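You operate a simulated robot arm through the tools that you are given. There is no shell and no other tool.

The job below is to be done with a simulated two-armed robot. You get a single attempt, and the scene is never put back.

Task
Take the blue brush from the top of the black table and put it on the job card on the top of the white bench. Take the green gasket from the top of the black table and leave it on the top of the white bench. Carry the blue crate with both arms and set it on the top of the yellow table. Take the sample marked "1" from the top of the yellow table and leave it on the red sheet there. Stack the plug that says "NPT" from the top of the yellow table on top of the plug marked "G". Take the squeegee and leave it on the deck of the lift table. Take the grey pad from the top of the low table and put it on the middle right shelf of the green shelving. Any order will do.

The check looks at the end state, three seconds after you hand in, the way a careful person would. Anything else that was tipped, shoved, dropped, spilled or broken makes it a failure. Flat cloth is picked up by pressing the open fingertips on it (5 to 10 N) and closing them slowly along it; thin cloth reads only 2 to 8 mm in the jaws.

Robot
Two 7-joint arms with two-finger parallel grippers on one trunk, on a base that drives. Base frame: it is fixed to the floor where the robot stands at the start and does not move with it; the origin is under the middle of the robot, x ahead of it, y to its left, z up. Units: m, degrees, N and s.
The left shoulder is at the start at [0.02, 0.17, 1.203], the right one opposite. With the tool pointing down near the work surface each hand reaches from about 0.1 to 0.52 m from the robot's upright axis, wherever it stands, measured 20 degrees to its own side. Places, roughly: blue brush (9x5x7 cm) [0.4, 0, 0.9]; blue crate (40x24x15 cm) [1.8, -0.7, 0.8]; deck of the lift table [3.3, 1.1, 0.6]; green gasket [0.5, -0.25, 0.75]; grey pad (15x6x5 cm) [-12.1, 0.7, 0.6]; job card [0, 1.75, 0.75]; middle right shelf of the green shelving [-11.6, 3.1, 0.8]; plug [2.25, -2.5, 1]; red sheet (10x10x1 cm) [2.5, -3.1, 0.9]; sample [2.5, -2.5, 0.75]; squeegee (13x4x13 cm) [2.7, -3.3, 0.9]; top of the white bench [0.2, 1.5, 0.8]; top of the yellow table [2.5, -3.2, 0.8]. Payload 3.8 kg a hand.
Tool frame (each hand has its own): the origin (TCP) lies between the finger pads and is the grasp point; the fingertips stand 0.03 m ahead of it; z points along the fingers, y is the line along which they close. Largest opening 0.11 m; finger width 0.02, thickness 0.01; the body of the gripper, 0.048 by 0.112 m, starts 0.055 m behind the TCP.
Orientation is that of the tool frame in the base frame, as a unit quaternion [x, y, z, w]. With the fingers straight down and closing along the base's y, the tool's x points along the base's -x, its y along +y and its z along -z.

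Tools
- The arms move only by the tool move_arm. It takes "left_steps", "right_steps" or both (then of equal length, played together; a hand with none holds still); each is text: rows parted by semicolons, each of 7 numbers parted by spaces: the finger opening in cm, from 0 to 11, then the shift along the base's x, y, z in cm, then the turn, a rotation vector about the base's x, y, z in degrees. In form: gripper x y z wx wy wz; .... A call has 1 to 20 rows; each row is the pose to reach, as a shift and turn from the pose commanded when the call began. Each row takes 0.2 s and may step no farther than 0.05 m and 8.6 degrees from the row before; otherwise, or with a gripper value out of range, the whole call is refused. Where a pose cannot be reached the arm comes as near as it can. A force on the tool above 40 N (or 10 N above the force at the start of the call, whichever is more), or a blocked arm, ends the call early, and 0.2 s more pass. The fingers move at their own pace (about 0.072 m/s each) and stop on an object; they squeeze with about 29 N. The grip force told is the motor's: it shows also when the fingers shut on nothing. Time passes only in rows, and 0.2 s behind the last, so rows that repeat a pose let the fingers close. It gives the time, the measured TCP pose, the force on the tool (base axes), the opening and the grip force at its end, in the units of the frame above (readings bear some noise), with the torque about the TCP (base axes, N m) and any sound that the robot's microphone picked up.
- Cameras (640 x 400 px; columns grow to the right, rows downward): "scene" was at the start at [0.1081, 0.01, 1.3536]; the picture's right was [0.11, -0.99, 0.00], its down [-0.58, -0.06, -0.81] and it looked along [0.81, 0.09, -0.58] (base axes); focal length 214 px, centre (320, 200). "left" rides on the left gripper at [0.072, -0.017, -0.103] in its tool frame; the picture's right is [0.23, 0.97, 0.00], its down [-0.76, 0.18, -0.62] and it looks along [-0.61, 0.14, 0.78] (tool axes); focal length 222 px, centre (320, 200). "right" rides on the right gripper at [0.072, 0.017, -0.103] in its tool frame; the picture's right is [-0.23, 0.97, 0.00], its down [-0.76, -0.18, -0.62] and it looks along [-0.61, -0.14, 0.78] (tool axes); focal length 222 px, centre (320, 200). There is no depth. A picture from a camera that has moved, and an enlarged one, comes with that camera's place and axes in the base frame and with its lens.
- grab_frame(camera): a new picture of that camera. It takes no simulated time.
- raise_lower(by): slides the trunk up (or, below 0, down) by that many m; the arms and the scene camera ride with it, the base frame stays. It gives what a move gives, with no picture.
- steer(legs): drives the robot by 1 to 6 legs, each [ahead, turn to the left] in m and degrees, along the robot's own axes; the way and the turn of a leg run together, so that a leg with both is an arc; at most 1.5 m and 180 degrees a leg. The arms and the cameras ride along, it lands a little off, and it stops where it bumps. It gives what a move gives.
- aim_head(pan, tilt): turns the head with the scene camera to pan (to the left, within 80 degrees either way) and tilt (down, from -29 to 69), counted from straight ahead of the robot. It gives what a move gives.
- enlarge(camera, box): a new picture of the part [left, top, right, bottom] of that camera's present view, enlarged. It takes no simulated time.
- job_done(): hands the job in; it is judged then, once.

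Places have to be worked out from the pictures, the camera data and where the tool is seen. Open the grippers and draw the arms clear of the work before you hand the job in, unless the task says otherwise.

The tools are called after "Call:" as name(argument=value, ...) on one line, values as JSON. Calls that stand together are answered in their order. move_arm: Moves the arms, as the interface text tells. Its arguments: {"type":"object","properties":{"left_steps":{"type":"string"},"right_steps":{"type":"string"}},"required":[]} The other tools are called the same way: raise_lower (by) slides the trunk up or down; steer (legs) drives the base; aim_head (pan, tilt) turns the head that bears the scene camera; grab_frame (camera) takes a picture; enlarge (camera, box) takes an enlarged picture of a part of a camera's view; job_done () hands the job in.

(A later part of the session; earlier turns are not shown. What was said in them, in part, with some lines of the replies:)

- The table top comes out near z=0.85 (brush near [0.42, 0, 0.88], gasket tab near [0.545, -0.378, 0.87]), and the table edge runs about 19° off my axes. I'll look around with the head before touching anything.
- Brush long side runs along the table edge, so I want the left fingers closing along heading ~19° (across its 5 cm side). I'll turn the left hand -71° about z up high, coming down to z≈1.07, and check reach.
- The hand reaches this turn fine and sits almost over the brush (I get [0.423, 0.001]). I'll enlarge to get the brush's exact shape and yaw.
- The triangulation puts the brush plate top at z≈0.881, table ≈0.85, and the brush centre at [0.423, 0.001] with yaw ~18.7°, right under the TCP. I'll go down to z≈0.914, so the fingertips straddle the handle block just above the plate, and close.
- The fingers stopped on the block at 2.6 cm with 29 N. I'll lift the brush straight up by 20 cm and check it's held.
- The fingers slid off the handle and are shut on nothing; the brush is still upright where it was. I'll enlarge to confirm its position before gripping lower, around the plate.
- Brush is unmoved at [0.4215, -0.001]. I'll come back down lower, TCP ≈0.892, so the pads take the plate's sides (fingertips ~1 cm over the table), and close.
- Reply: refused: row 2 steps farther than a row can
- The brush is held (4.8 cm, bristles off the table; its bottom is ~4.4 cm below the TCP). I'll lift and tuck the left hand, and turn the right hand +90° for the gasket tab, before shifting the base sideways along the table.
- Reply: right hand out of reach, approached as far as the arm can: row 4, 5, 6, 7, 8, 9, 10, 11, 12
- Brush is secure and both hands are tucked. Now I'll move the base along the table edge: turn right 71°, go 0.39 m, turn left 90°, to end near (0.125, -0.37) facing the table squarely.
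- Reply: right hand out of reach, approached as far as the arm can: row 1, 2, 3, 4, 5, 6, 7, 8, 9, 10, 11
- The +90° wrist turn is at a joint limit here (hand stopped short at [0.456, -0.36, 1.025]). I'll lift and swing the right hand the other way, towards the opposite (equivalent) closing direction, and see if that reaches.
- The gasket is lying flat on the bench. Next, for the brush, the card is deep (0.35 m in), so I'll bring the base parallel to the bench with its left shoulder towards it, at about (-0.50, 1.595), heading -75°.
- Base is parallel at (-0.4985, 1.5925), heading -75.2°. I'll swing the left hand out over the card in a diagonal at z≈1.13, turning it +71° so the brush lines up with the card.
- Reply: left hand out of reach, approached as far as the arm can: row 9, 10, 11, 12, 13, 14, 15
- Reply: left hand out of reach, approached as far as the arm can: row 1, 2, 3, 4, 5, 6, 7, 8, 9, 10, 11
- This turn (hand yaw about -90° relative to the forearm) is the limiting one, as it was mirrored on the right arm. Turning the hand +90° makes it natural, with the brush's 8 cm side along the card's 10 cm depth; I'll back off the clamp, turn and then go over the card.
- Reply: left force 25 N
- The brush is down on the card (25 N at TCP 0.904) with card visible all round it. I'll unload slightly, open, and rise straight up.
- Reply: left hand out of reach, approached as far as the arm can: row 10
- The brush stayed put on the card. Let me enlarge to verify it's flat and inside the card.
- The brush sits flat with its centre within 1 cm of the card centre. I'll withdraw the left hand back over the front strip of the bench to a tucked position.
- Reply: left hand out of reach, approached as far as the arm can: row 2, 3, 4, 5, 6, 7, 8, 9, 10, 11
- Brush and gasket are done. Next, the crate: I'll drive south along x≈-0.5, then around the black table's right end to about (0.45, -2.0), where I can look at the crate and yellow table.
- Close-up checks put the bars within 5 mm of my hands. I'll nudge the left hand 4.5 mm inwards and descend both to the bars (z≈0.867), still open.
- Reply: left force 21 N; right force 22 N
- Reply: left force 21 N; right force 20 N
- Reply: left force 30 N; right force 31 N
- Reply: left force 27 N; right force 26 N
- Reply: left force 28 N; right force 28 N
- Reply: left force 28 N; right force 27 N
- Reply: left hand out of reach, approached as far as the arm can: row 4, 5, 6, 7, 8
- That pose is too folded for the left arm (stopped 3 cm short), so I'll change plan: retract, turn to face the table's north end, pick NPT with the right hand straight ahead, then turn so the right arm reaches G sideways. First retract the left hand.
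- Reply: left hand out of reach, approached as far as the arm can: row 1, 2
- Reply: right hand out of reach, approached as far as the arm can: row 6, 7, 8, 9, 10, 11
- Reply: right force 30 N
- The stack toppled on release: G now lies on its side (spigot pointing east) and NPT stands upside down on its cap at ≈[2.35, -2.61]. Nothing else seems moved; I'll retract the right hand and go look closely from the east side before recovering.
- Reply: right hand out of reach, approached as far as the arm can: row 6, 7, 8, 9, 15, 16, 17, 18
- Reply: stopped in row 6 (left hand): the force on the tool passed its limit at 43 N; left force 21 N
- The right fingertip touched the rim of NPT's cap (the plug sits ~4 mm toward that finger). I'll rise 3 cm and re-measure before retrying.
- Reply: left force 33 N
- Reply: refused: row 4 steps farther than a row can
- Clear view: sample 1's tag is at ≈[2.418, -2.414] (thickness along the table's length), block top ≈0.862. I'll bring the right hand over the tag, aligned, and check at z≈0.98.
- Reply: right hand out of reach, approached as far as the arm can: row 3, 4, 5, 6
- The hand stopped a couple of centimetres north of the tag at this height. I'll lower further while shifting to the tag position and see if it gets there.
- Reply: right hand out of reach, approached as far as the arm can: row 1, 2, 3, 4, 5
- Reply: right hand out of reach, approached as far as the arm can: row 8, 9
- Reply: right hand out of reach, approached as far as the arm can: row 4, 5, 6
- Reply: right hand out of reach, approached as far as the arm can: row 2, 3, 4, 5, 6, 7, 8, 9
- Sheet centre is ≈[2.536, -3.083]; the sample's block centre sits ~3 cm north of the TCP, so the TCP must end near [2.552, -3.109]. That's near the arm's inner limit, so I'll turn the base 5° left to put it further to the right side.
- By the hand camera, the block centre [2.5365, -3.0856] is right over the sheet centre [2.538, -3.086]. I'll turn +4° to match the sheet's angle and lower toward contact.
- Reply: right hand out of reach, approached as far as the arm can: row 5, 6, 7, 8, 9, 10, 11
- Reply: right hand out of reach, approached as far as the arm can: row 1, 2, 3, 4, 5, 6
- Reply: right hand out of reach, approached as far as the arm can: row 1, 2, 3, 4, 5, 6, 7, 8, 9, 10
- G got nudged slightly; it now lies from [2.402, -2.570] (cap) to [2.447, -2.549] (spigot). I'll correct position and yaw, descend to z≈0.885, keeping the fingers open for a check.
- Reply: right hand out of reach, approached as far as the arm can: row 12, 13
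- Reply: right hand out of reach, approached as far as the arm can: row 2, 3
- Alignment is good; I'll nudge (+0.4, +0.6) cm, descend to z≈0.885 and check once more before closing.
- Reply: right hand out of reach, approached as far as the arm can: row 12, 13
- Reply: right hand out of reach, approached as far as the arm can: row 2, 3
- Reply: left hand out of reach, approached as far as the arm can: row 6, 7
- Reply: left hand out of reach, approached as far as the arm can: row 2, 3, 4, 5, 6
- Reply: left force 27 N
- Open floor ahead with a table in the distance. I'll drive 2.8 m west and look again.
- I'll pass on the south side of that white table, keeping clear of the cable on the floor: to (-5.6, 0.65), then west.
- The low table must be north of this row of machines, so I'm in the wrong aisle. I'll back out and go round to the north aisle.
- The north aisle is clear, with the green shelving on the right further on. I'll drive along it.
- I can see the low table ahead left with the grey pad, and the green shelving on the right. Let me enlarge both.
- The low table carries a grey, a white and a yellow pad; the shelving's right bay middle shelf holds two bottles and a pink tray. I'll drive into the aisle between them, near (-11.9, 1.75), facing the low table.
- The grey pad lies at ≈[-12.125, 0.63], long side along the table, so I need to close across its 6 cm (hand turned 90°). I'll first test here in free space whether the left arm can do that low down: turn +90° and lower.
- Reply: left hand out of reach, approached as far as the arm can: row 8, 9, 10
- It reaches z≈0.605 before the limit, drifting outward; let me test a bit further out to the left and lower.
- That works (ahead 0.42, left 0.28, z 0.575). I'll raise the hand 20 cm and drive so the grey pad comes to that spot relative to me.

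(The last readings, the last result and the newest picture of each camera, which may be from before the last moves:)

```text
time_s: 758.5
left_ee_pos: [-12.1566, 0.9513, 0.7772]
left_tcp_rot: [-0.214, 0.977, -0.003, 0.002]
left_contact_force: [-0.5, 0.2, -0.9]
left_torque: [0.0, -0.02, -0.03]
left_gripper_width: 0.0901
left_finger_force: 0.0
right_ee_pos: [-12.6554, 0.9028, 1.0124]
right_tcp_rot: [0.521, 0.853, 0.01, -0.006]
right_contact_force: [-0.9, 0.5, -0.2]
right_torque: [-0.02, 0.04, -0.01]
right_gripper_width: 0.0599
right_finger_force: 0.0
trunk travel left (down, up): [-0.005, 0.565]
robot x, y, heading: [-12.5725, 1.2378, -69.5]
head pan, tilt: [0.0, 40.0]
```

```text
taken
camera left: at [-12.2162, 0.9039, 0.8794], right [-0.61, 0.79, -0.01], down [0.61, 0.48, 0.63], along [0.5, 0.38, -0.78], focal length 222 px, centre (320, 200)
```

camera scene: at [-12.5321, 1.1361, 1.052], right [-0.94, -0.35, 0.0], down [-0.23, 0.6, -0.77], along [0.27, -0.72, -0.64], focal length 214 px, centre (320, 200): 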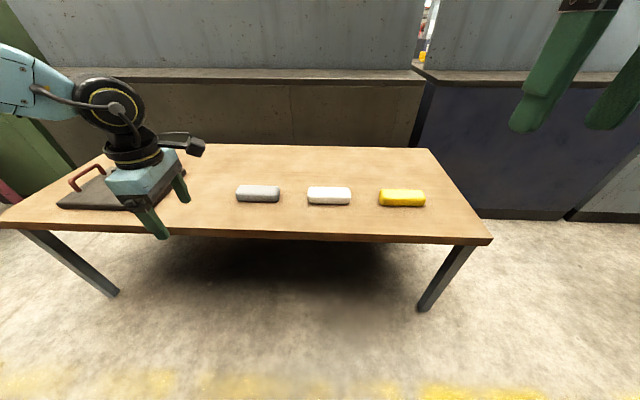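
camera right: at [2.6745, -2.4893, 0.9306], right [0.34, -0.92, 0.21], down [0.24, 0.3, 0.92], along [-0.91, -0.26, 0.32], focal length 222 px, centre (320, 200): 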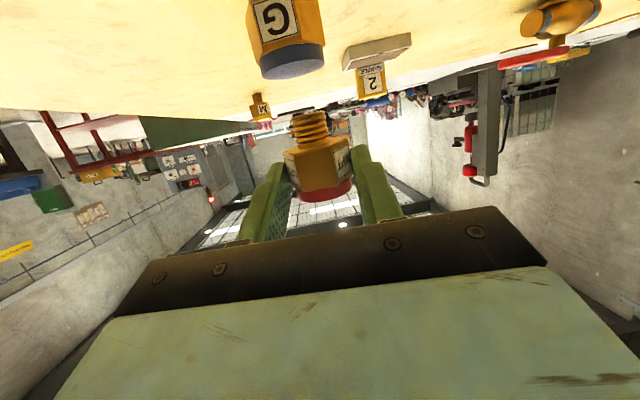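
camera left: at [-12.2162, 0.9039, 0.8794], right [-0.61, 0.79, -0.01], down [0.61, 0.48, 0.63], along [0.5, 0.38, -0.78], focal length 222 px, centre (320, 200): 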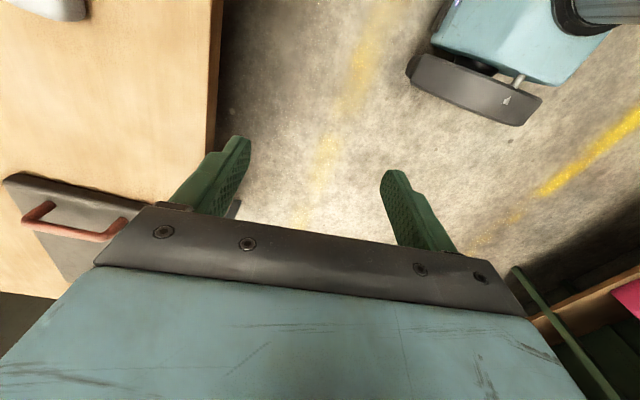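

Pad ≈[-12.104, 0.640]. I'll turn 3.5° right and drive 0.29 m so it comes under the left hand.

Call:
steer(legs=[[0, -3.5], [0.29, 0]])

Call:
grab_frame(camera="scene")

Call:
grab_frame(camera="left")

```text
time_s: 761.0
left_ee_pos: [-12.0856, 0.654, 0.7767]
left_tcp_rot: [-0.188, 0.982, -0.002, 0.003]
left_contact_force: [-0.4, -0.2, -0.2]
left_torque: [-0.01, 0.01, 0.02]
left_gripper_width: 0.09
left_finger_force: 0.1
right_ee_pos: [-12.5855, 0.6314, 1.0115]
right_tcp_rot: [0.543, 0.84, 0.01, -0.005]
right_contact_force: [0.2, 1.0, 0.7]
right_torque: [0.03, -0.01, 0.0]
right_gripper_width: 0.0598
right_finger_force: 0.1
trunk travel left (down, up): [-0.005, 0.565]
robot x, y, heading: [-12.4843, 0.9583, -72.2]
head pan, tilt: [0.0, 40.0]
```

```text
taken
camera scene: at [-12.4504, 0.8577, 1.052], right [-0.95, -0.3, 0.0], down [-0.2, 0.61, -0.77], along [0.23, -0.73, -0.64], focal length 214 px, centre (320, 200)
```

scene: 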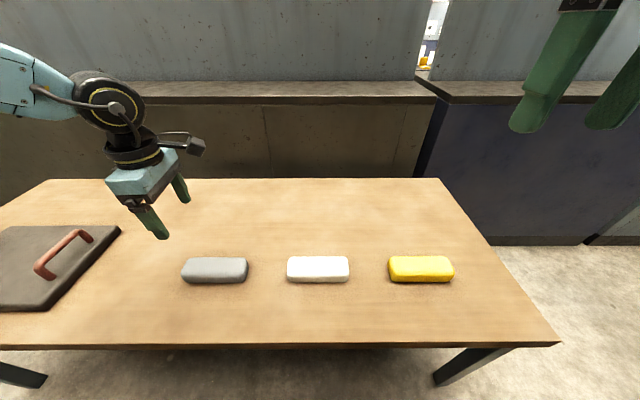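

```text
taken
camera left: at [-12.1466, 0.6096, 0.8793], right [-0.57, 0.82, -0.01], down [0.64, 0.45, 0.63], along [0.52, 0.35, -0.78], focal length 222 px, centre (320, 200)
```

left: 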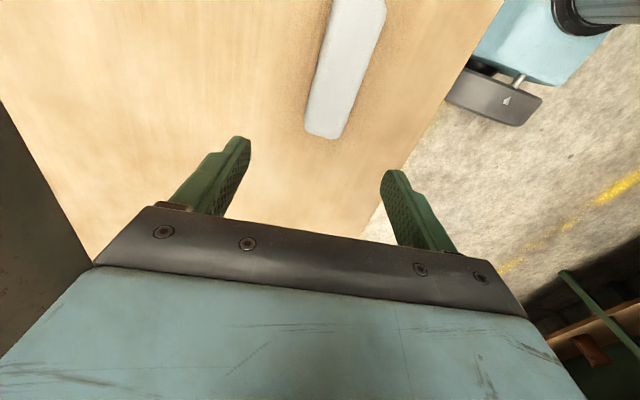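

The pad's centre is ≈[-12.115, 0.655]. I'll turn the base 4° right so it falls a bit further to my left (where the arm can reach low), then recheck.

Call:
steer(legs=[[0, -4]])

Call:
grab_frame(camera="left")

Call:
enlarge(camera="scene", box=[60, 200, 300, 340])

```text
time_s: 761.8
left_ee_pos: [-12.1077, 0.6279, 0.7771]
left_tcp_rot: [-0.155, 0.988, -0.002, 0.002]
left_contact_force: [0.3, 1.0, 0.1]
left_torque: [0.01, -0.03, 0.0]
left_gripper_width: 0.0902
left_finger_force: 0.1
right_ee_pos: [-12.6092, 0.6385, 1.0123]
right_tcp_rot: [0.572, 0.82, 0.01, -0.005]
right_contact_force: [-0.5, 0.1, -0.5]
right_torque: [0.02, -0.03, 0.02]
right_gripper_width: 0.0598
right_finger_force: 0.0
trunk travel left (down, up): [-0.005, 0.565]
robot x, y, heading: [-12.4802, 0.9561, -76.0]
head pan, tilt: [0.0, 40.0]
```

```text
taken
camera left: at [-12.1715, 0.5875, 0.8796], right [-0.51, 0.86, -0.01], down [0.67, 0.4, 0.63], along [0.54, 0.32, -0.78], focal length 222 px, centre (320, 200)
```

left: 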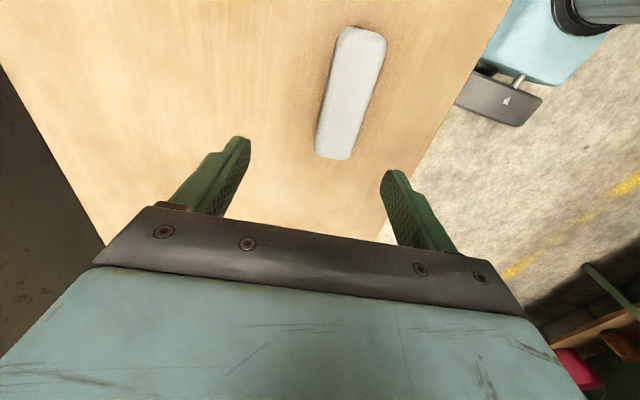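

```text
2.67 times, centred on (180, 270) of scene
camera zoom: at [-12.4577, 0.8559, 1.052], right [-0.97, -0.24, 0.0], down [-0.15, 0.62, -0.77], along [0.18, -0.74, -0.64], focal length 572 px, centre (693, 13)
```

zoom: 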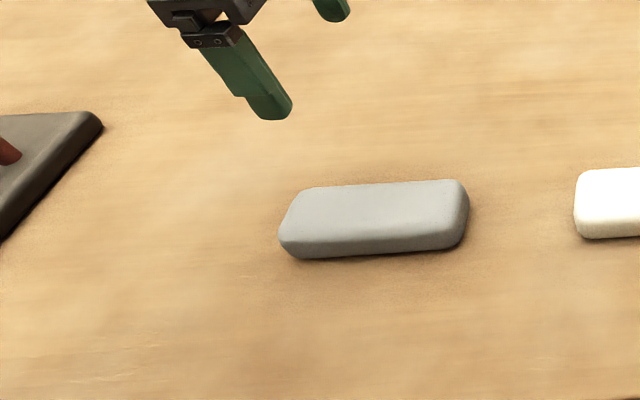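

The hand needs (-1.0, +2.7) cm. I'll align, descend to z≈0.60 first and check.

Call:
move_arm(left_steps="9 -0.5 1.3 -2 0 0 1.2; 9 -1.05 2.7 -5 0 0 2.5; 9 -1.05 2.7 -9 0 0 2.5; 9 -1.05 2.7 -13 0 0 2.5; 9 -1.05 2.7 -16.5 0 0 2.5; 9 -1.05 2.7 -17.7 0 0 2.5; 9 -1.05 2.7 -17.7 0 0 2.5")

Call:
grab_frame(camera="left")

Call:
enlarge(camera="scene", box=[60, 180, 300, 340])

```text
time_s: 763.4
left_ee_pos: [-12.1202, 0.6544, 0.599]
left_tcp_rot: [-0.177, 0.984, -0.002, 0.003]
left_contact_force: [-0.3, -0.1, 0.0]
left_torque: [0.04, -0.02, 0.03]
left_gripper_width: 0.0902
left_finger_force: 0.2
right_ee_pos: [-12.6086, 0.6394, 1.0122]
right_tcp_rot: [0.572, 0.82, 0.01, -0.005]
right_contact_force: [-0.2, 0.7, -0.2]
right_torque: [0.0, 0.04, -0.01]
right_gripper_width: 0.0599
right_finger_force: 0.0
trunk travel left (down, up): [-0.005, 0.565]
robot x, y, heading: [-12.4808, 0.9606, -76.1]
head pan, tilt: [0.0, 40.0]
```

```text
taken
camera left: at [-12.1815, 0.612, 0.7012], right [-0.55, 0.83, -0.01], down [0.65, 0.43, 0.63], along [0.52, 0.34, -0.78], focal length 222 px, centre (320, 200)
```

left: 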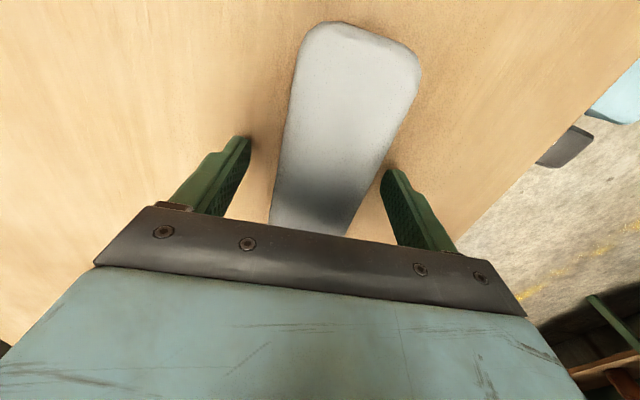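

```text
2.50 times, centred on (180, 260) of scene
camera zoom: at [-12.4575, 0.856, 1.052], right [-0.97, -0.24, 0.0], down [-0.15, 0.62, -0.77], along [0.18, -0.74, -0.64], focal length 536 px, centre (670, 50)
```

zoom: 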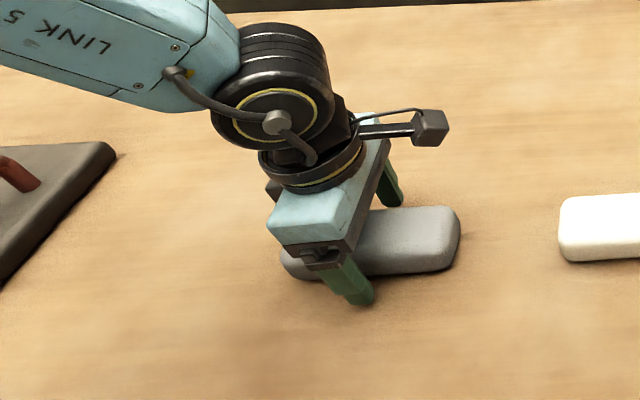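

The pad sits between the fingers. I'll shift 1 cm along it toward its middle, lower 2 cm more and close.

Call:
move_arm(left_steps="9 -0.5 -0.2 -0.7 0 0 0; 9 -0.9 -0.3 -1.4 0 0 0; 9 -0.9 -0.3 -2.1 0 0 0; 8 -0.9 -0.3 -2.1 0 0 0; 7 -0.9 -0.3 -2.1 0 0 0; 6 -0.9 -0.3 -2.1 0 0 0; 5 -0.9 -0.3 -2.1 0 0 0; 4 -0.9 -0.3 -2.1 0 0 0; 4 -0.9 -0.3 -2.1 0 0 0")

Call:
grab_frame(camera="left")

```text
time_s: 764.0
left_ee_pos: [-12.1243, 0.6507, 0.5902]
left_tcp_rot: [-0.176, 0.984, -0.003, 0.007]
left_contact_force: [0.7, 5.6, 20.9]
left_torque: [1.14, 0.53, -0.2]
left_gripper_width: 0.0923
left_finger_force: 2.3
right_ee_pos: [-12.6094, 0.6408, 1.0128]
right_tcp_rot: [0.571, 0.821, 0.01, -0.005]
right_contact_force: [-0.5, -1.2, 0.3]
right_torque: [0.04, -0.02, 0.01]
right_gripper_width: 0.0601
right_finger_force: 0.0
trunk travel left (down, up): [-0.005, 0.565]
robot x, y, heading: [-12.4789, 0.959, -76.0]
head pan, tilt: [0.0, 40.0]
stopped in row 3 (left hand): the force on the tool passed its limit at 54 N (the readings are from after the stop); the commanded pose is now the measured one
```

```text
taken
camera left: at [-12.1877, 0.6086, 0.6924], right [-0.55, 0.83, -0.01], down [0.64, 0.43, 0.63], along [0.53, 0.34, -0.78], focal length 222 px, centre (320, 200)
```

left: 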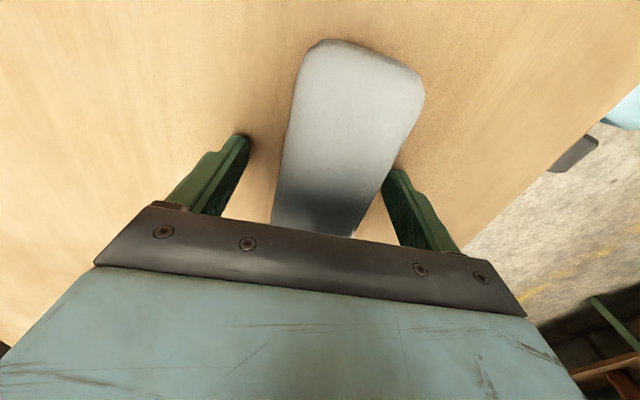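

Fingertips met the table (top ≈0.56). I'll rise 4 mm and close on the pad.

Call:
move_arm(left_steps="9 0 0 0.4 0 0 0; 8 0 0 0.4 0 0 0; 7 0 0 0.4 0 0 0; 6 0 0 0.4 0 0 0; 5 0 0 0.4 0 0 0; 4 0 0 0.4 0 0 0; 4 0 0 0.4 0 0 0; 4 0 0 0.4 0 0 0")

Call:
grab_frame(camera="left")

```text
time_s: 765.8
left_ee_pos: [-12.1225, 0.6507, 0.5926]
left_tcp_rot: [-0.176, 0.984, -0.003, 0.007]
left_contact_force: [-0.7, -0.1, 0.4]
left_torque: [0.06, 0.06, -0.08]
left_gripper_width: 0.0547
left_finger_force: 29.1
right_ee_pos: [-12.6083, 0.6379, 1.0111]
right_tcp_rot: [0.571, 0.821, 0.009, -0.004]
right_contact_force: [-0.2, -0.8, -0.1]
right_torque: [0.03, 0.02, 0.04]
right_gripper_width: 0.0601
right_finger_force: 0.0
trunk travel left (down, up): [-0.005, 0.565]
robot x, y, heading: [-12.4829, 0.9613, -76.4]
head pan, tilt: [0.0, 40.0]
```

```text
taken
camera left: at [-12.1872, 0.6079, 0.6949], right [-0.55, 0.83, -0.01], down [0.64, 0.43, 0.63], along [0.53, 0.34, -0.78], focal length 222 px, centre (320, 200)
```

left: 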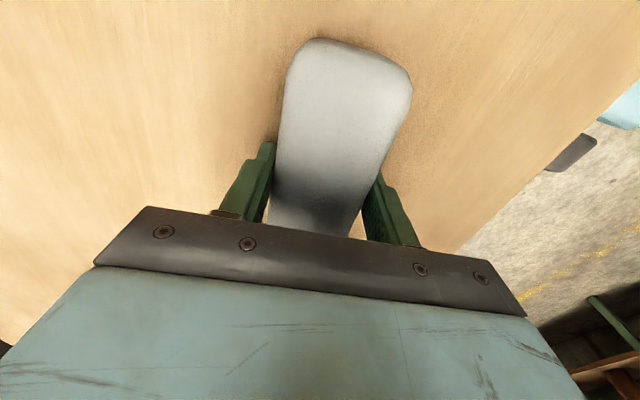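

Gripped (5.5 cm, 29 N). I'll lift slowly and check the opening.

Call:
move_arm(left_steps="4 0 0 0.5 0 0 0; 4 0 0 1.5 0 0 0; 4 0 0 3 0 0 0; 4 0 0 6 0 0 0; 4 0 0 10 0 0 0; 4 0 0 14 0 0 0; 4 0 0 18 0 0 0; 4 0 0 18 0 0 0")

Call:
grab_frame(camera="left")

Call:
grab_frame(camera="scene")

```text
time_s: 767.6
left_ee_pos: [-12.1264, 0.6563, 0.7758]
left_tcp_rot: [-0.177, 0.984, -0.003, 0.006]
left_contact_force: [0.4, -0.4, -1.1]
left_torque: [-0.01, 0.0, 0.0]
left_gripper_width: 0.0546
left_finger_force: 29.5
right_ee_pos: [-12.6078, 0.639, 1.0113]
right_tcp_rot: [0.571, 0.821, 0.01, -0.005]
right_contact_force: [0.0, 0.5, 0.5]
right_torque: [-0.03, 0.0, -0.05]
right_gripper_width: 0.0598
right_finger_force: 0.0
trunk travel left (down, up): [-0.005, 0.565]
robot x, y, heading: [-12.4834, 0.9551, -76.2]
head pan, tilt: [0.0, 40.0]
```

```text
taken
camera left: at [-12.1902, 0.6131, 0.8773], right [-0.55, 0.83, -0.01], down [0.64, 0.43, 0.63], along [0.53, 0.34, -0.78], focal length 222 px, centre (320, 200)
```

left: 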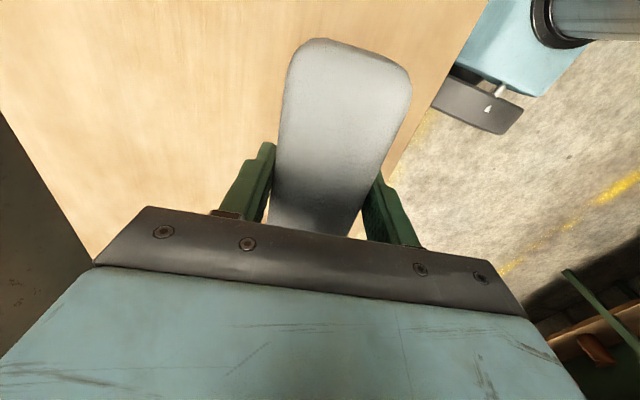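

```text
taken
camera scene: at [-12.4572, 0.856, 1.052], right [-0.97, -0.24, 0.0], down [-0.15, 0.62, -0.77], along [0.18, -0.74, -0.64], focal length 214 px, centre (320, 200)
```

scene: 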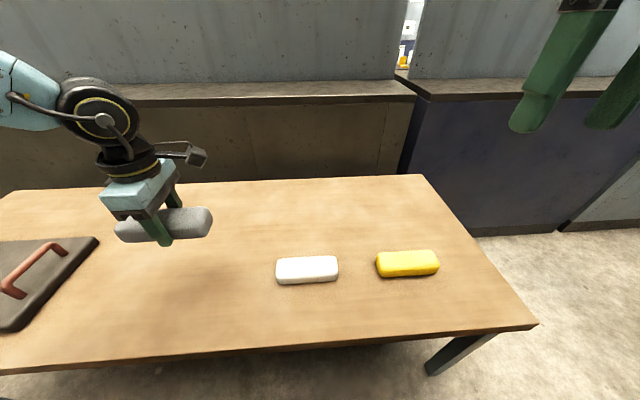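

The pad is held. I'll back off, raise the trunk, and drive to a viewpoint in front of the green shelving's right bay.

Call:
steer(legs=[[-0.45, 0], [0, 107.4], [0.98, 0], [0, 76.8]])

Call:
raise_lower(by=0.14)

Call:
aim_head(pan=0, tilt=20)

Call:
grab_frame(camera="scene")

```text
time_s: 782.9
left_ee_pos: [-12.1577, 2.1662, 0.7752]
left_tcp_rot: [0.972, 0.235, -0.007, -0.002]
left_contact_force: [0.0, -0.1, -0.8]
left_torque: [0.04, -0.01, 0.01]
left_gripper_width: 0.0547
left_finger_force: 28.8
right_ee_pos: [-11.6828, 2.2405, 1.012]
right_tcp_rot: [0.853, -0.521, 0.006, 0.009]
right_contact_force: [-0.2, -0.6, 0.2]
right_torque: [0.03, 0.02, 0.0]
right_gripper_width: 0.0601
right_finger_force: 0.0
trunk travel left (down, up): [-0.005, 0.565]
robot x, y, heading: [-11.7672, 1.9063, 110.7]
head pan, tilt: [0.0, 40.0]
```

```text
time_s: 784.5
left_ee_pos: [-12.1582, 2.1667, 0.9155]
left_tcp_rot: [0.972, 0.234, -0.007, -0.003]
left_contact_force: [-0.1, -0.1, -0.2]
left_torque: [0.0, -0.03, 0.02]
left_gripper_width: 0.0547
left_finger_force: 28.9
right_ee_pos: [-11.6814, 2.2403, 1.1504]
right_tcp_rot: [0.853, -0.521, 0.005, 0.009]
right_contact_force: [1.1, 0.0, -0.1]
right_torque: [0.01, 0.0, -0.02]
right_gripper_width: 0.06
right_finger_force: 0.0
trunk travel left (down, up): [-0.145, 0.425]
robot x, y, heading: [-11.7697, 1.9071, 110.8]
head pan, tilt: [0.0, 40.0]
```

```text
time_s: 785.4
left_ee_pos: [-12.158, 2.1655, 0.9157]
left_tcp_rot: [0.972, 0.235, -0.007, -0.002]
left_contact_force: [0.4, 0.4, -1.5]
left_torque: [0.03, -0.04, 0.0]
left_gripper_width: 0.0544
left_finger_force: 29.1
right_ee_pos: [-11.6816, 2.2406, 1.1516]
right_tcp_rot: [0.853, -0.521, 0.006, 0.009]
right_contact_force: [-0.2, 0.4, -0.3]
right_torque: [0.02, -0.01, -0.04]
right_gripper_width: 0.0602
right_finger_force: 0.1
trunk travel left (down, up): [-0.145, 0.425]
robot x, y, heading: [-11.7703, 1.9088, 110.5]
head pan, tilt: [0.0, 20.0]
```

```text
taken
camera scene: at [-11.8085, 2.0153, 1.2234], right [0.94, 0.35, 0.0], down [0.12, -0.32, -0.94], along [-0.33, 0.88, -0.34], focal length 214 px, centre (320, 200)
```

scene: 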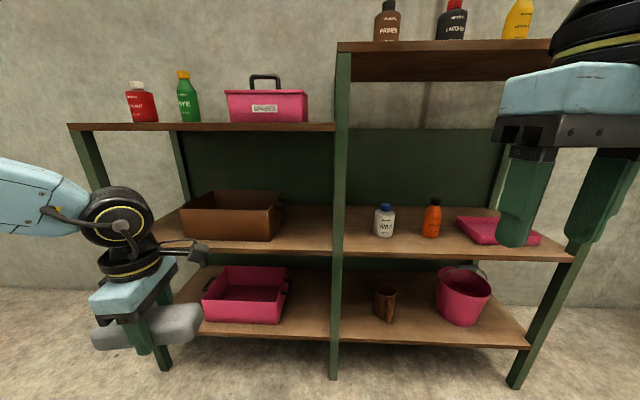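

The right bay's middle shelf (z≈0.76) has a white and an orange bottle and a pink tray; there's room between and behind the two bottles. I'll turn the pad depthwise (-92°) and raise it, and pull the right hand back out of the way.

Call:
move_arm(left_steps="4 0 0 0.5 0 0 -8; 4 0 0 1 0 0 -16; 4 0.3 0.1 1.5 0 0 -24; 4 0.6 0.2 2 0 0 -32; 4 0.9 0.3 2.5 0 0 -40; 4 1.2 0.4 3 0 0 -48; 4 1.5 0.5 3.5 0 0 -56; 4 1.8 0.6 4 0 0 -64; 4 2.1 0.7 4.5 0 0 -72; 4 2.4 0.8 5 0 0 -80; 4 2.7 0.9 5.5 0 0 -88; 4 3 1 6 0 0 -92", right_steps="6 0.3 -0.8 0 0 0 0; 6 0.6 -1.6 0 0 0 0; 6 0.9 -2.4 0 0 0 0; 6 1.2 -3.2 0 0 0 0; 6 1.5 -4 0 0 0 0; 6 1.8 -4.8 0 0 0 0; 6 2.1 -5.6 0 0 0 0; 6 2.4 -6.4 0 0 0 0; 6 2.7 -7.2 0 0 0 0; 6 3 -8 0 0 0 0; 6 3 -8 0 0 0 0; 6 3 -8 0 0 0 0")

Call:
grab_frame(camera="scene")

Call:
enlarge(camera="scene", box=[330, 180, 580, 270])

```text
time_s: 788.0
left_ee_pos: [-12.1261, 2.1762, 0.9742]
left_tcp_rot: [0.843, -0.538, -0.002, -0.006]
left_contact_force: [-0.3, 0.4, -0.3]
left_torque: [-0.01, 0.01, 0.0]
left_gripper_width: 0.0543
left_finger_force: 29.2
right_ee_pos: [-11.6505, 2.1605, 1.1523]
right_tcp_rot: [0.853, -0.521, 0.006, 0.01]
right_contact_force: [0.4, -0.4, 0.1]
right_torque: [-0.01, 0.01, 0.02]
right_gripper_width: 0.0597
right_finger_force: 0.0
trunk travel left (down, up): [-0.145, 0.425]
robot x, y, heading: [-11.7698, 1.9041, 110.7]
head pan, tilt: [0.0, 20.0]
```

```text
taken
camera scene: at [-11.8085, 2.0153, 1.2234], right [0.94, 0.35, 0.0], down [0.12, -0.32, -0.94], along [-0.33, 0.88, -0.34], focal length 214 px, centre (320, 200)
```

scene: 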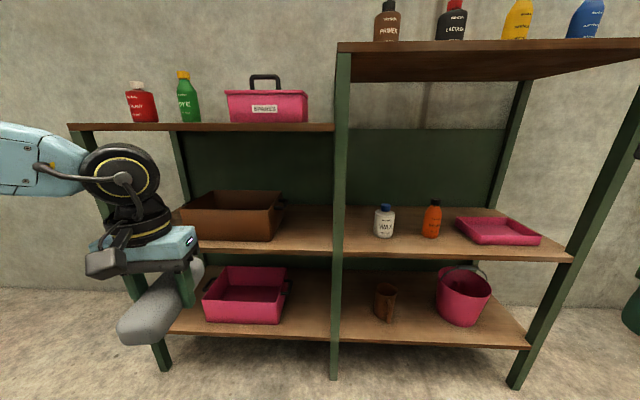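

```text
2.56 times, centred on (455, 225) of scene
camera zoom: at [-11.8085, 2.0153, 1.2234], right [0.94, 0.35, 0.0], down [0.12, -0.32, -0.94], along [-0.33, 0.88, -0.34], focal length 549 px, centre (-26, 136)
```

zoom: 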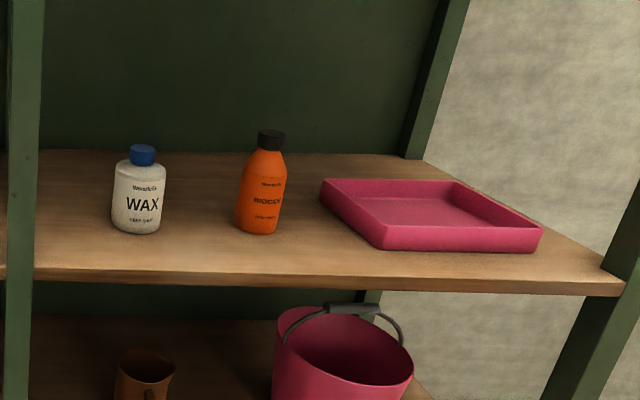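

Only ~12 cm between the bottles, so a lateral placement just behind them is safest: hand at +90° (pad sideways), entering above the bottles and lowering with the trunk. I'll turn the hand back, raise the trunk, and move to a staging point in front of the bay.

Call:
move_arm(left_steps="4 0 0 0.5 0 0 8; 4 0 0 1 0 0 16; 4 0 0 1 0 0 24; 4 0 0 1 0 0 32; 4 0 0 1 0 0 40; 4 0 0 1 0 0 48; 4 0 0 1 0 0 56; 4 0 0 1 0 0 64; 4 0 0 1 0 0 72; 4 0 0 1 0 0 80; 4 0 0 1 0 0 88; 4 0 0 1 0 0 90")

Call:
raise_lower(by=0.08)

Call:
steer(legs=[[0, -68.8], [0.653, 0], [0, 66.1]])

Call:
grab_frame(camera="scene")

```text
time_s: 790.6
left_ee_pos: [-12.128, 2.176, 0.9847]
left_tcp_rot: [0.976, 0.219, -0.007, -0.002]
left_contact_force: [-0.7, -0.7, -0.8]
left_torque: [0.03, -0.01, -0.03]
left_gripper_width: 0.0545
left_finger_force: 29.2
right_ee_pos: [-11.6508, 2.1595, 1.1517]
right_tcp_rot: [0.853, -0.522, 0.006, 0.008]
right_contact_force: [0.4, -0.9, 0.0]
right_torque: [0.0, -0.02, -0.04]
right_gripper_width: 0.0599
right_finger_force: 0.0
trunk travel left (down, up): [-0.145, 0.425]
robot x, y, heading: [-11.7683, 1.909, 110.8]
head pan, tilt: [0.0, 20.0]
```

```text
time_s: 791.7
left_ee_pos: [-12.127, 2.1774, 1.065]
left_tcp_rot: [0.976, 0.218, -0.007, -0.001]
left_contact_force: [0.2, 0.5, 0.1]
left_torque: [0.01, -0.03, -0.03]
left_gripper_width: 0.0546
left_finger_force: 29.2
right_ee_pos: [-11.6505, 2.1594, 1.2337]
right_tcp_rot: [0.853, -0.522, 0.006, 0.009]
right_contact_force: [-0.4, 0.2, -0.3]
right_torque: [-0.01, -0.03, 0.02]
right_gripper_width: 0.0601
right_finger_force: 0.1
trunk travel left (down, up): [-0.225, 0.345]
robot x, y, heading: [-11.7702, 1.9082, 110.5]
head pan, tilt: [0.0, 20.0]
```

```text
time_s: 801.3
left_ee_pos: [-11.6311, 2.6609, 1.0637]
left_tcp_rot: [0.978, 0.208, -0.007, -0.002]
left_contact_force: [0.5, -0.2, -1.1]
left_torque: [-0.01, -0.03, -0.02]
left_gripper_width: 0.0542
left_finger_force: 28.7
right_ee_pos: [-11.1547, 2.6361, 1.2317]
right_tcp_rot: [0.848, -0.529, 0.006, 0.009]
right_contact_force: [0.4, 0.3, 0.4]
right_torque: [0.03, 0.0, -0.01]
right_gripper_width: 0.06
right_finger_force: 0.1
trunk travel left (down, up): [-0.225, 0.345]
robot x, y, heading: [-11.2782, 2.3876, 109.9]
head pan, tilt: [0.0, 20.0]
```

```text
taken
camera scene: at [-11.3155, 2.4938, 1.3034], right [0.94, 0.34, 0.0], down [0.11, -0.32, -0.94], along [-0.32, 0.89, -0.34], focal length 214 px, centre (320, 200)
```

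scene: 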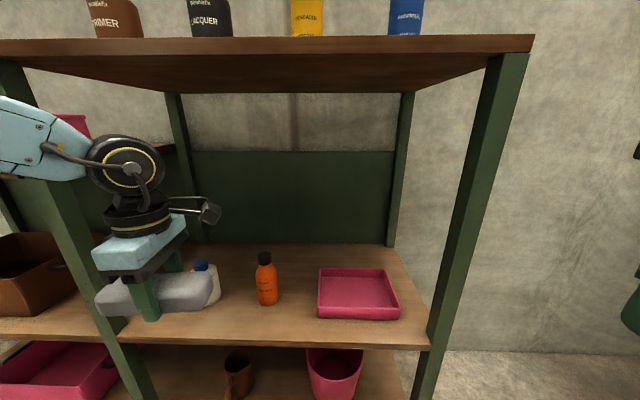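

Closer view shows ~9–10 cm of free shelf in front of the two bottles, enough for the 5.5 cm wide pad; that's easier and safer than going behind them. I'll drive to put the left hand over that front strip.

Call:
steer(legs=[[0, 5.5], [0.195, 0], [0, -7.5]])

Call:
grab_frame(camera="scene")

Call:
grab_frame(camera="left")

```text
time_s: 804.0
left_ee_pos: [-11.704, 2.8526, 1.0651]
left_tcp_rot: [0.981, 0.191, -0.007, -0.003]
left_contact_force: [-0.5, 0.3, -0.9]
left_torque: [0.02, 0.0, 0.01]
left_gripper_width: 0.0546
left_finger_force: 29.2
right_ee_pos: [-11.2282, 2.8099, 1.2321]
right_tcp_rot: [0.838, -0.545, 0.005, 0.009]
right_contact_force: [0.4, -1.0, -0.7]
right_torque: [-0.03, 0.01, 0.0]
right_gripper_width: 0.0601
right_finger_force: 0.0
trunk travel left (down, up): [-0.225, 0.345]
robot x, y, heading: [-11.3616, 2.5642, 107.4]
head pan, tilt: [0.0, 20.0]
```

```text
taken
camera scene: at [-11.3947, 2.6737, 1.3034], right [0.95, 0.3, 0.0], down [0.1, -0.33, -0.94], along [-0.28, 0.9, -0.34], focal length 214 px, centre (320, 200)
```

scene: 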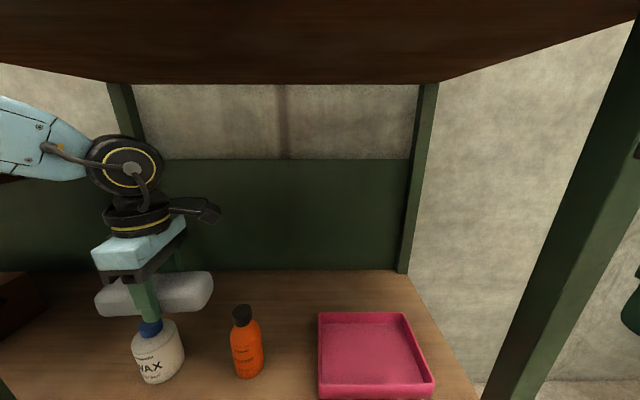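

```text
taken
camera left: at [-11.6419, 2.8927, 1.1668], right [0.57, -0.82, -0.01], down [-0.63, -0.45, 0.63], along [-0.52, -0.36, -0.78], focal length 222 px, centre (320, 200)
```

left: 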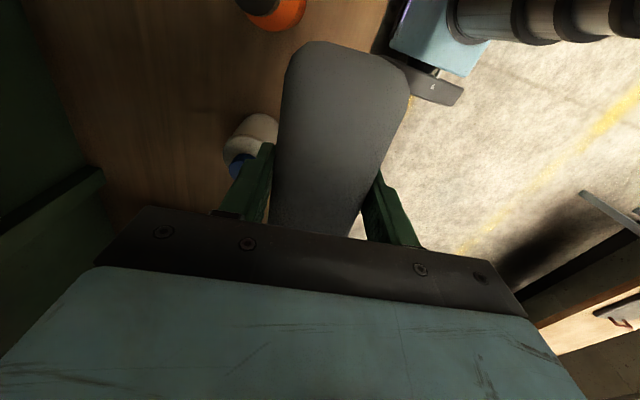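

Measured from above: bottles at ≈[-11.83, 2.893] and ≈[-11.65, 2.95], shelf front edge ~11.5 cm in front of their faces, and the hand is already over the strip. I'll fine-tune the position and yaw, then lower with the trunk.

Call:
move_arm(left_steps="4 -0.5 -0.5 0 0 0 -2; 4 -1 -1 0 0 0 -4; 4 -1 -1 0 0 0 -4")

Call:
raise_lower(by=-0.15)

Call:
grab_frame(camera="left")

Call:
grab_frame(camera="scene")

```text
time_s: 804.8
left_ee_pos: [-11.7166, 2.8422, 1.0659]
left_tcp_rot: [0.988, 0.156, -0.007, -0.003]
left_contact_force: [-0.7, -0.3, -1.2]
left_torque: [0.03, -0.01, -0.02]
left_gripper_width: 0.0544
left_finger_force: 29.3
right_ee_pos: [-11.2291, 2.8109, 1.2325]
right_tcp_rot: [0.838, -0.545, 0.005, 0.009]
right_contact_force: [0.6, -0.1, 0.0]
right_torque: [-0.04, -0.01, -0.02]
right_gripper_width: 0.0602
right_finger_force: 0.0
trunk travel left (down, up): [-0.225, 0.345]
robot x, y, heading: [-11.3609, 2.5662, 107.3]
head pan, tilt: [0.0, 20.0]
```

```text
time_s: 806.5
left_ee_pos: [-11.7161, 2.8427, 0.9152]
left_tcp_rot: [0.988, 0.156, -0.007, -0.004]
left_contact_force: [0.3, 0.2, -1.0]
left_torque: [0.01, 0.02, 0.02]
left_gripper_width: 0.0545
left_finger_force: 28.4
right_ee_pos: [-11.2301, 2.8098, 1.0814]
right_tcp_rot: [0.839, -0.544, 0.006, 0.009]
right_contact_force: [0.7, 0.1, -0.3]
right_torque: [0.01, 0.0, -0.01]
right_gripper_width: 0.0599
right_finger_force: 0.1
trunk travel left (down, up): [-0.075, 0.495]
robot x, y, heading: [-11.3614, 2.5615, 107.6]
head pan, tilt: [0.0, 20.0]
```

```text
taken
camera left: at [-11.6503, 2.8782, 1.0175], right [0.52, -0.86, -0.01], down [-0.66, -0.41, 0.63], along [-0.54, -0.32, -0.78], focal length 222 px, centre (320, 200)
```

left: 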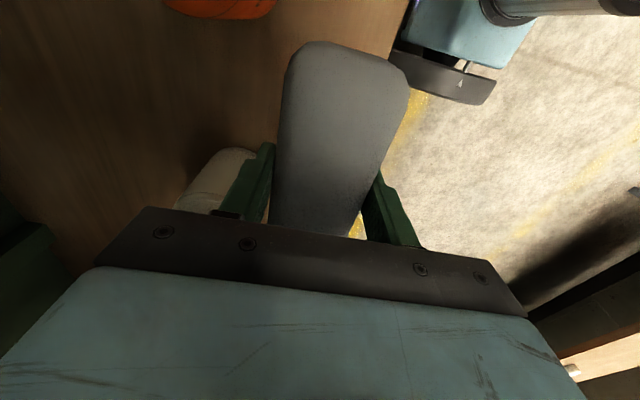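

```text
taken
camera scene: at [-11.395, 2.6737, 1.1535], right [0.95, 0.3, 0.0], down [0.1, -0.33, -0.94], along [-0.28, 0.9, -0.34], focal length 214 px, centre (320, 200)
```

scene: 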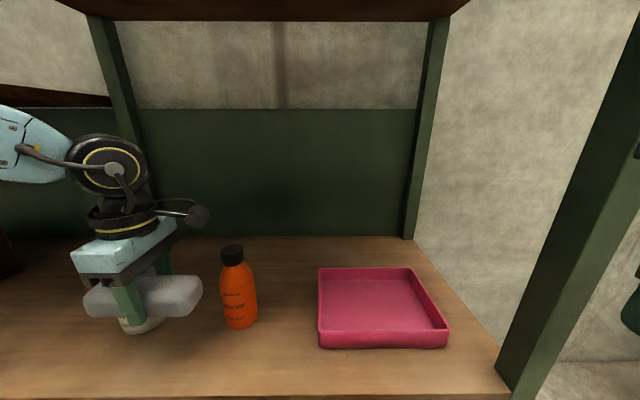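

Clear on all sides (pad centre ~6 cm in from the edge, bottles ≥2.5 cm away). I'll lower the remaining trunk travel and look.

Call:
raise_lower(by=-0.073)

Call:
grab_frame(camera="left")

Call:
grab_frame(camera="scene")

```text
time_s: 807.6
left_ee_pos: [-11.7157, 2.8416, 0.842]
left_tcp_rot: [0.988, 0.156, -0.007, -0.004]
left_contact_force: [0.5, -0.4, -1.3]
left_torque: [0.02, -0.01, 0.01]
left_gripper_width: 0.0543
left_finger_force: 28.8
right_ee_pos: [-11.2292, 2.81, 1.0087]
right_tcp_rot: [0.839, -0.545, 0.005, 0.01]
right_contact_force: [0.1, 0.8, 0.5]
right_torque: [0.01, -0.01, 0.02]
right_gripper_width: 0.0601
right_finger_force: 0.0
trunk travel left (down, up): [-0.002, 0.568]
robot x, y, heading: [-11.36, 2.5664, 107.4]
head pan, tilt: [0.0, 20.0]
```

```text
taken
camera left: at [-11.6503, 2.8782, 0.9445], right [0.52, -0.86, -0.01], down [-0.66, -0.41, 0.63], along [-0.54, -0.32, -0.78], focal length 222 px, centre (320, 200)
```

left: 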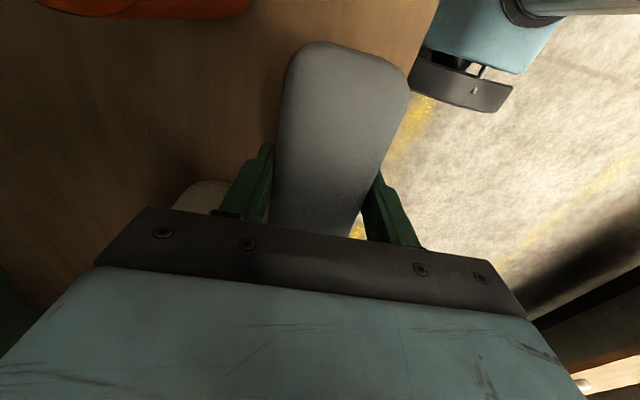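

```text
taken
camera scene: at [-11.395, 2.6736, 1.0805], right [0.95, 0.3, 0.0], down [0.1, -0.33, -0.94], along [-0.28, 0.9, -0.34], focal length 214 px, centre (320, 200)
```

scene: 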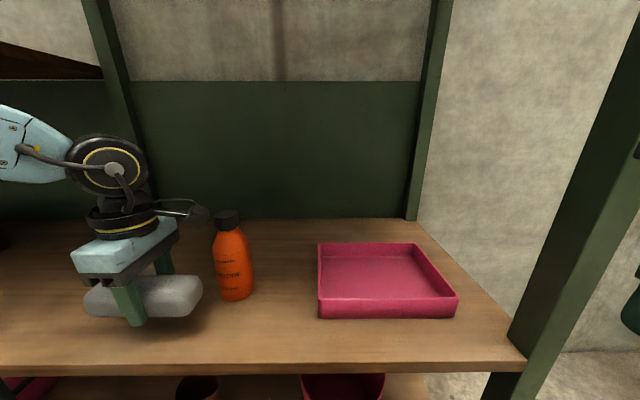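

The pad is over the shelf strip with margin. I'll lower the hand 3.5 cm, then creep to contact.

Call:
move_arm(left_steps="4 0 0 -1.2 0 0 0; 4 0 0 -2.4 0 0 0; 4 0 0 -3.4 0 0 0; 4 0 0 -3.4 0 0 0")

Call:
grab_frame(camera="scene")

```text
time_s: 808.6
left_ee_pos: [-11.7147, 2.8432, 0.8074]
left_tcp_rot: [0.988, 0.156, -0.007, -0.003]
left_contact_force: [0.0, 0.1, -0.9]
left_torque: [0.07, -0.03, -0.01]
left_gripper_width: 0.0546
left_finger_force: 28.5
right_ee_pos: [-11.229, 2.8106, 1.0093]
right_tcp_rot: [0.838, -0.545, 0.006, 0.01]
right_contact_force: [0.5, -0.4, 0.0]
right_torque: [0.0, -0.01, 0.0]
right_gripper_width: 0.0602
right_finger_force: 0.1
trunk travel left (down, up): [-0.002, 0.568]
robot x, y, heading: [-11.3609, 2.566, 107.4]
head pan, tilt: [0.0, 20.0]
```

```text
taken
camera scene: at [-11.3951, 2.6737, 1.0804], right [0.95, 0.3, 0.0], down [0.1, -0.33, -0.94], along [-0.28, 0.9, -0.34], focal length 214 px, centre (320, 200)
```

scene: 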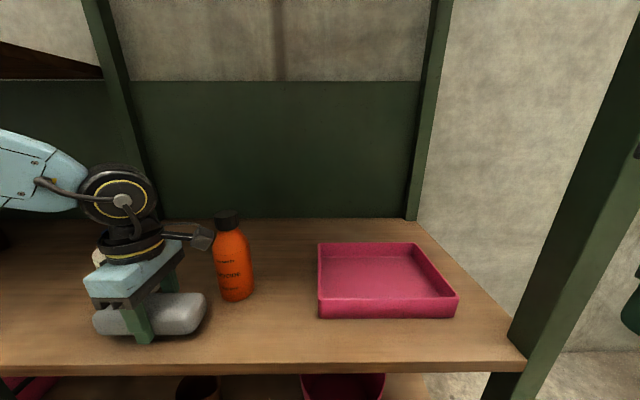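

The hand's camera is near the orange bottle but clear by ~2+ cm. I'll creep straight down.

Call:
move_arm(left_steps="4 0 0 -0.4 0 0 0; 4 0 0 -0.8 0 0 0; 4 0 0 -1.1 0 0 0; 4 0 0 -1.1 0 0 0")

```text
time_s: 809.6
left_ee_pos: [-11.7145, 2.8413, 0.7971]
left_tcp_rot: [0.988, 0.156, -0.006, -0.003]
left_contact_force: [-0.1, 0.3, -1.0]
left_torque: [0.0, -0.02, 0.0]
left_gripper_width: 0.0545
left_finger_force: 29.1
right_ee_pos: [-11.2287, 2.8096, 1.01]
right_tcp_rot: [0.838, -0.545, 0.005, 0.009]
right_contact_force: [0.1, 0.3, 0.7]
right_torque: [0.02, -0.02, -0.01]
right_gripper_width: 0.06
right_finger_force: 0.0
trunk travel left (down, up): [-0.002, 0.568]
robot x, y, heading: [-11.3587, 2.5622, 107.4]
head pan, tilt: [0.0, 20.0]
```

Call:
move_arm(left_steps="4 0 0 -0.3 0 0 0; 4 0 0 -0.6 0 0 0; 4 0 0 -0.6 0 0 0")

```text
time_s: 810.4
left_ee_pos: [-11.7153, 2.8425, 0.7925]
left_tcp_rot: [0.988, 0.156, -0.007, -0.005]
left_contact_force: [-2.5, 0.3, 12.7]
left_torque: [-0.32, 0.05, -0.07]
left_gripper_width: 0.0547
left_finger_force: 28.7
right_ee_pos: [-11.2293, 2.8098, 1.0099]
right_tcp_rot: [0.839, -0.545, 0.004, 0.009]
right_contact_force: [-0.4, 0.1, 0.0]
right_torque: [0.01, 0.0, 0.02]
right_gripper_width: 0.0603
right_finger_force: 0.0
trunk travel left (down, up): [-0.002, 0.568]
robot x, y, heading: [-11.3618, 2.5646, 107.6]
head pan, tilt: [0.0, 20.0]
```

Contact at 0.7925 (13 N): the pad is on the shelf. I'll ease 1 mm, open to 8 cm, and lift straight up.

Call:
move_arm(left_steps="4 0 0 0.1 0 0 0; 8 0 0 0.1 0 0 0; 8 0 0 0.1 0 0 0; 8 0 0 0.1 0 0 0; 8 0 0 1.5 0 0 0; 8 0 0 3.5 0 0 0; 8 0 0 6 0 0 0; 8 0 0 6 0 0 0")

Call:
grab_frame(camera="left")

Call:
grab_frame(camera="scene")

```text
time_s: 812.2
left_ee_pos: [-11.7176, 2.8407, 0.8508]
left_tcp_rot: [0.988, 0.156, -0.007, -0.003]
left_contact_force: [0.6, -0.6, 0.2]
left_torque: [0.01, -0.01, -0.01]
left_gripper_width: 0.08
left_finger_force: 0.1
right_ee_pos: [-11.2299, 2.8096, 1.0101]
right_tcp_rot: [0.839, -0.544, 0.005, 0.01]
right_contact_force: [0.4, -0.1, 0.4]
right_torque: [0.01, -0.01, -0.05]
right_gripper_width: 0.06
right_finger_force: 0.1
trunk travel left (down, up): [-0.002, 0.568]
robot x, y, heading: [-11.3603, 2.5655, 107.4]
head pan, tilt: [0.0, 20.0]
```

```text
taken
camera left: at [-11.6515, 2.8768, 0.9537], right [0.52, -0.86, -0.01], down [-0.66, -0.41, 0.63], along [-0.54, -0.32, -0.78], focal length 222 px, centre (320, 200)
```

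left: 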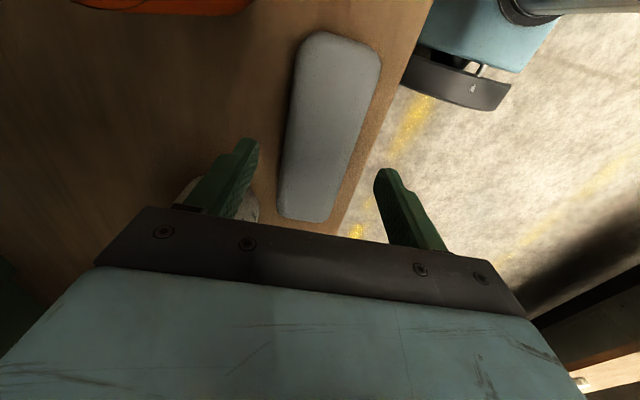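

```text
taken
camera scene: at [-11.395, 2.6737, 1.0804], right [0.95, 0.3, 0.0], down [0.1, -0.33, -0.94], along [-0.28, 0.9, -0.34], focal length 214 px, centre (320, 200)
```

scene: 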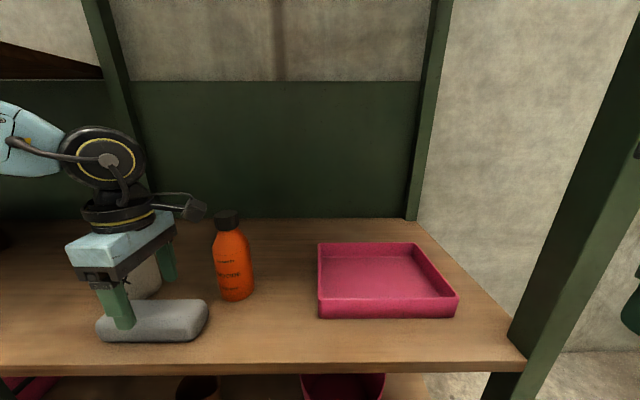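

The grey pad lies fully on the shelf. I'll raise straight up with the trunk, then back away.

Call:
raise_lower(by=0.2)

Call:
steer(legs=[[-0.4, 0]])

Call:
grab_frame(camera="scene")

```text
time_s: 814.4
left_ee_pos: [-11.7164, 2.8406, 1.0507]
left_tcp_rot: [0.988, 0.157, -0.006, -0.002]
left_contact_force: [-0.6, -0.9, 0.7]
left_torque: [-0.02, -0.01, 0.03]
left_gripper_width: 0.08
left_finger_force: 0.2
right_ee_pos: [-11.2286, 2.8103, 1.2097]
right_tcp_rot: [0.839, -0.545, 0.005, 0.008]
right_contact_force: [-0.2, 0.0, 0.4]
right_torque: [-0.07, -0.01, 0.0]
right_gripper_width: 0.06
right_finger_force: 0.1
trunk travel left (down, up): [-0.202, 0.368]
robot x, y, heading: [-11.3563, 2.5612, 107.3]
head pan, tilt: [0.0, 20.0]
```

```text
time_s: 816.8
left_ee_pos: [-11.6011, 2.4674, 1.0519]
left_tcp_rot: [0.987, 0.16, -0.007, -0.004]
left_contact_force: [-1.1, 0.0, 0.4]
left_torque: [0.02, 0.0, -0.02]
left_gripper_width: 0.0803
left_finger_force: 0.1
right_ee_pos: [-11.1126, 2.4412, 1.2088]
right_tcp_rot: [0.841, -0.541, 0.005, 0.009]
right_contact_force: [0.7, 0.3, 0.2]
right_torque: [0.0, -0.02, 0.0]
right_gripper_width: 0.0603
right_finger_force: 0.2
trunk travel left (down, up): [-0.202, 0.368]
robot x, y, heading: [-11.2412, 2.1931, 108.2]
head pan, tilt: [0.0, 20.0]
```

```text
taken
camera scene: at [-11.2774, 2.3033, 1.2805], right [0.95, 0.31, 0.0], down [0.11, -0.32, -0.94], along [-0.29, 0.89, -0.34], focal length 214 px, centre (320, 200)
```

scene: 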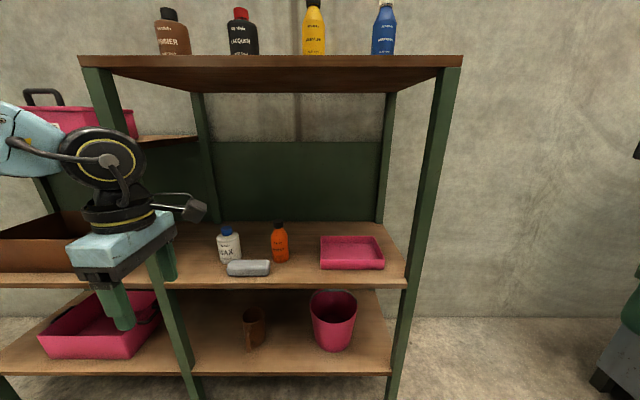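

The grey pad sits on the middle right shelf with the bottles and tray undisturbed, so all seven items are done. I'll back a bit further from the shelving and open both grippers fully before handing in.

Call:
steer(legs=[[-0.2, 0]])

Call:
move_arm(left_steps="11 0 0 0 0 0 0; 11 0 0 0 0 0 0; 11 0 0 0 0 0 0", right_steps="11 0 0 0 0 0 0; 11 0 0 0 0 0 0; 11 0 0 0 0 0 0")

Call:
enlarge(camera="scene", box=[160, 180, 420, 320])

```text
time_s: 818.4
left_ee_pos: [-11.5374, 2.2761, 1.0516]
left_tcp_rot: [0.987, 0.159, -0.007, -0.003]
left_contact_force: [0.1, -0.4, 0.0]
left_torque: [0.0, 0.01, -0.01]
left_gripper_width: 0.0799
left_finger_force: 0.0
right_ee_pos: [-11.051, 2.2498, 1.2087]
right_tcp_rot: [0.841, -0.542, 0.005, 0.01]
right_contact_force: [0.6, -0.3, -0.2]
right_torque: [0.01, 0.04, 0.01]
right_gripper_width: 0.0599
right_finger_force: 0.1
trunk travel left (down, up): [-0.202, 0.368]
robot x, y, heading: [-11.18, 2.0048, 108.0]
head pan, tilt: [0.0, 20.0]
```

```text
time_s: 819.2
left_ee_pos: [-11.5381, 2.276, 1.0514]
left_tcp_rot: [0.987, 0.16, -0.007, -0.002]
left_contact_force: [0.0, 0.2, 0.4]
left_torque: [0.02, 0.03, 0.0]
left_gripper_width: 0.1101
left_finger_force: 0.1
right_ee_pos: [-11.0498, 2.2501, 1.2087]
right_tcp_rot: [0.84, -0.542, 0.005, 0.009]
right_contact_force: [0.3, -1.0, 0.1]
right_torque: [-0.02, -0.05, 0.0]
right_gripper_width: 0.1099
right_finger_force: 0.0
trunk travel left (down, up): [-0.202, 0.368]
robot x, y, heading: [-11.1796, 2.0017, 108.0]
head pan, tilt: [0.0, 20.0]
```

```text
2.46 times, centred on (290, 250) of scene
camera zoom: at [-11.2151, 2.1122, 1.2804], right [0.95, 0.31, 0.0], down [0.11, -0.33, -0.94], along [-0.29, 0.89, -0.34], focal length 528 px, centre (394, 77)
```

zoom: 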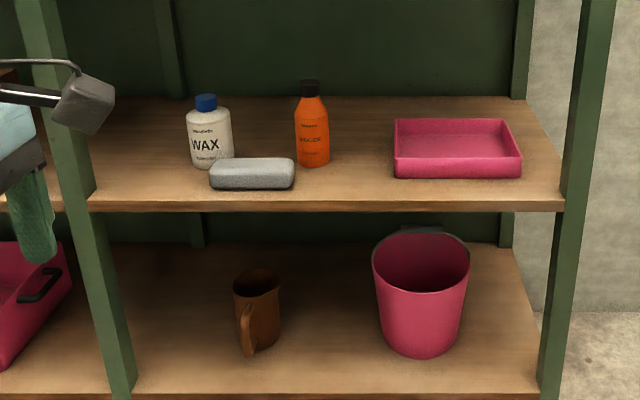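

The pad lies flat on the shelf, both grippers are open, and the arms are clear of all work. I'm handing the job in.

Call:
job_done()

```text
The job is handed in.
```

I've handed the job in. All seven items were in place when I last saw them, but I knocked over the two plugs along the way and had to stand them up again. I don't have the check's result, and I didn't drive back for a last look at the earlier placements.

| Item | Where it is now |
|---|---|
| Blue brush | Flat on the job card, within about 1 cm of its centre |
| Green gasket | Lying on the front of the white bench |
| Blue crate | Standing on the far end of the yellow table |
| Sample "1" | On the red sheet |
| "NPT" plug | Stacked upright on the "G" plug, near the table's east edge |
| Squeegee | Standing on the deck of the lift table |
| Grey pad | On the middle right shelf of the green shelving, in front of the two bottles |

- **The fallen plugs:** my first stack toppled when I let go, and both plugs ended up on their sides. I stood "G" up again and restacked "NPT" on it. It stayed up while I finished the work at that table, but "G" now stands about 7 cm from where it started.
- **Unintended contact:** the left fingertips pressed on the yellow table beside sample "2" while I was fetching "NPT". At one point I also turned the base with an arm still out over that table. I saw nothing moved or tipped by either.
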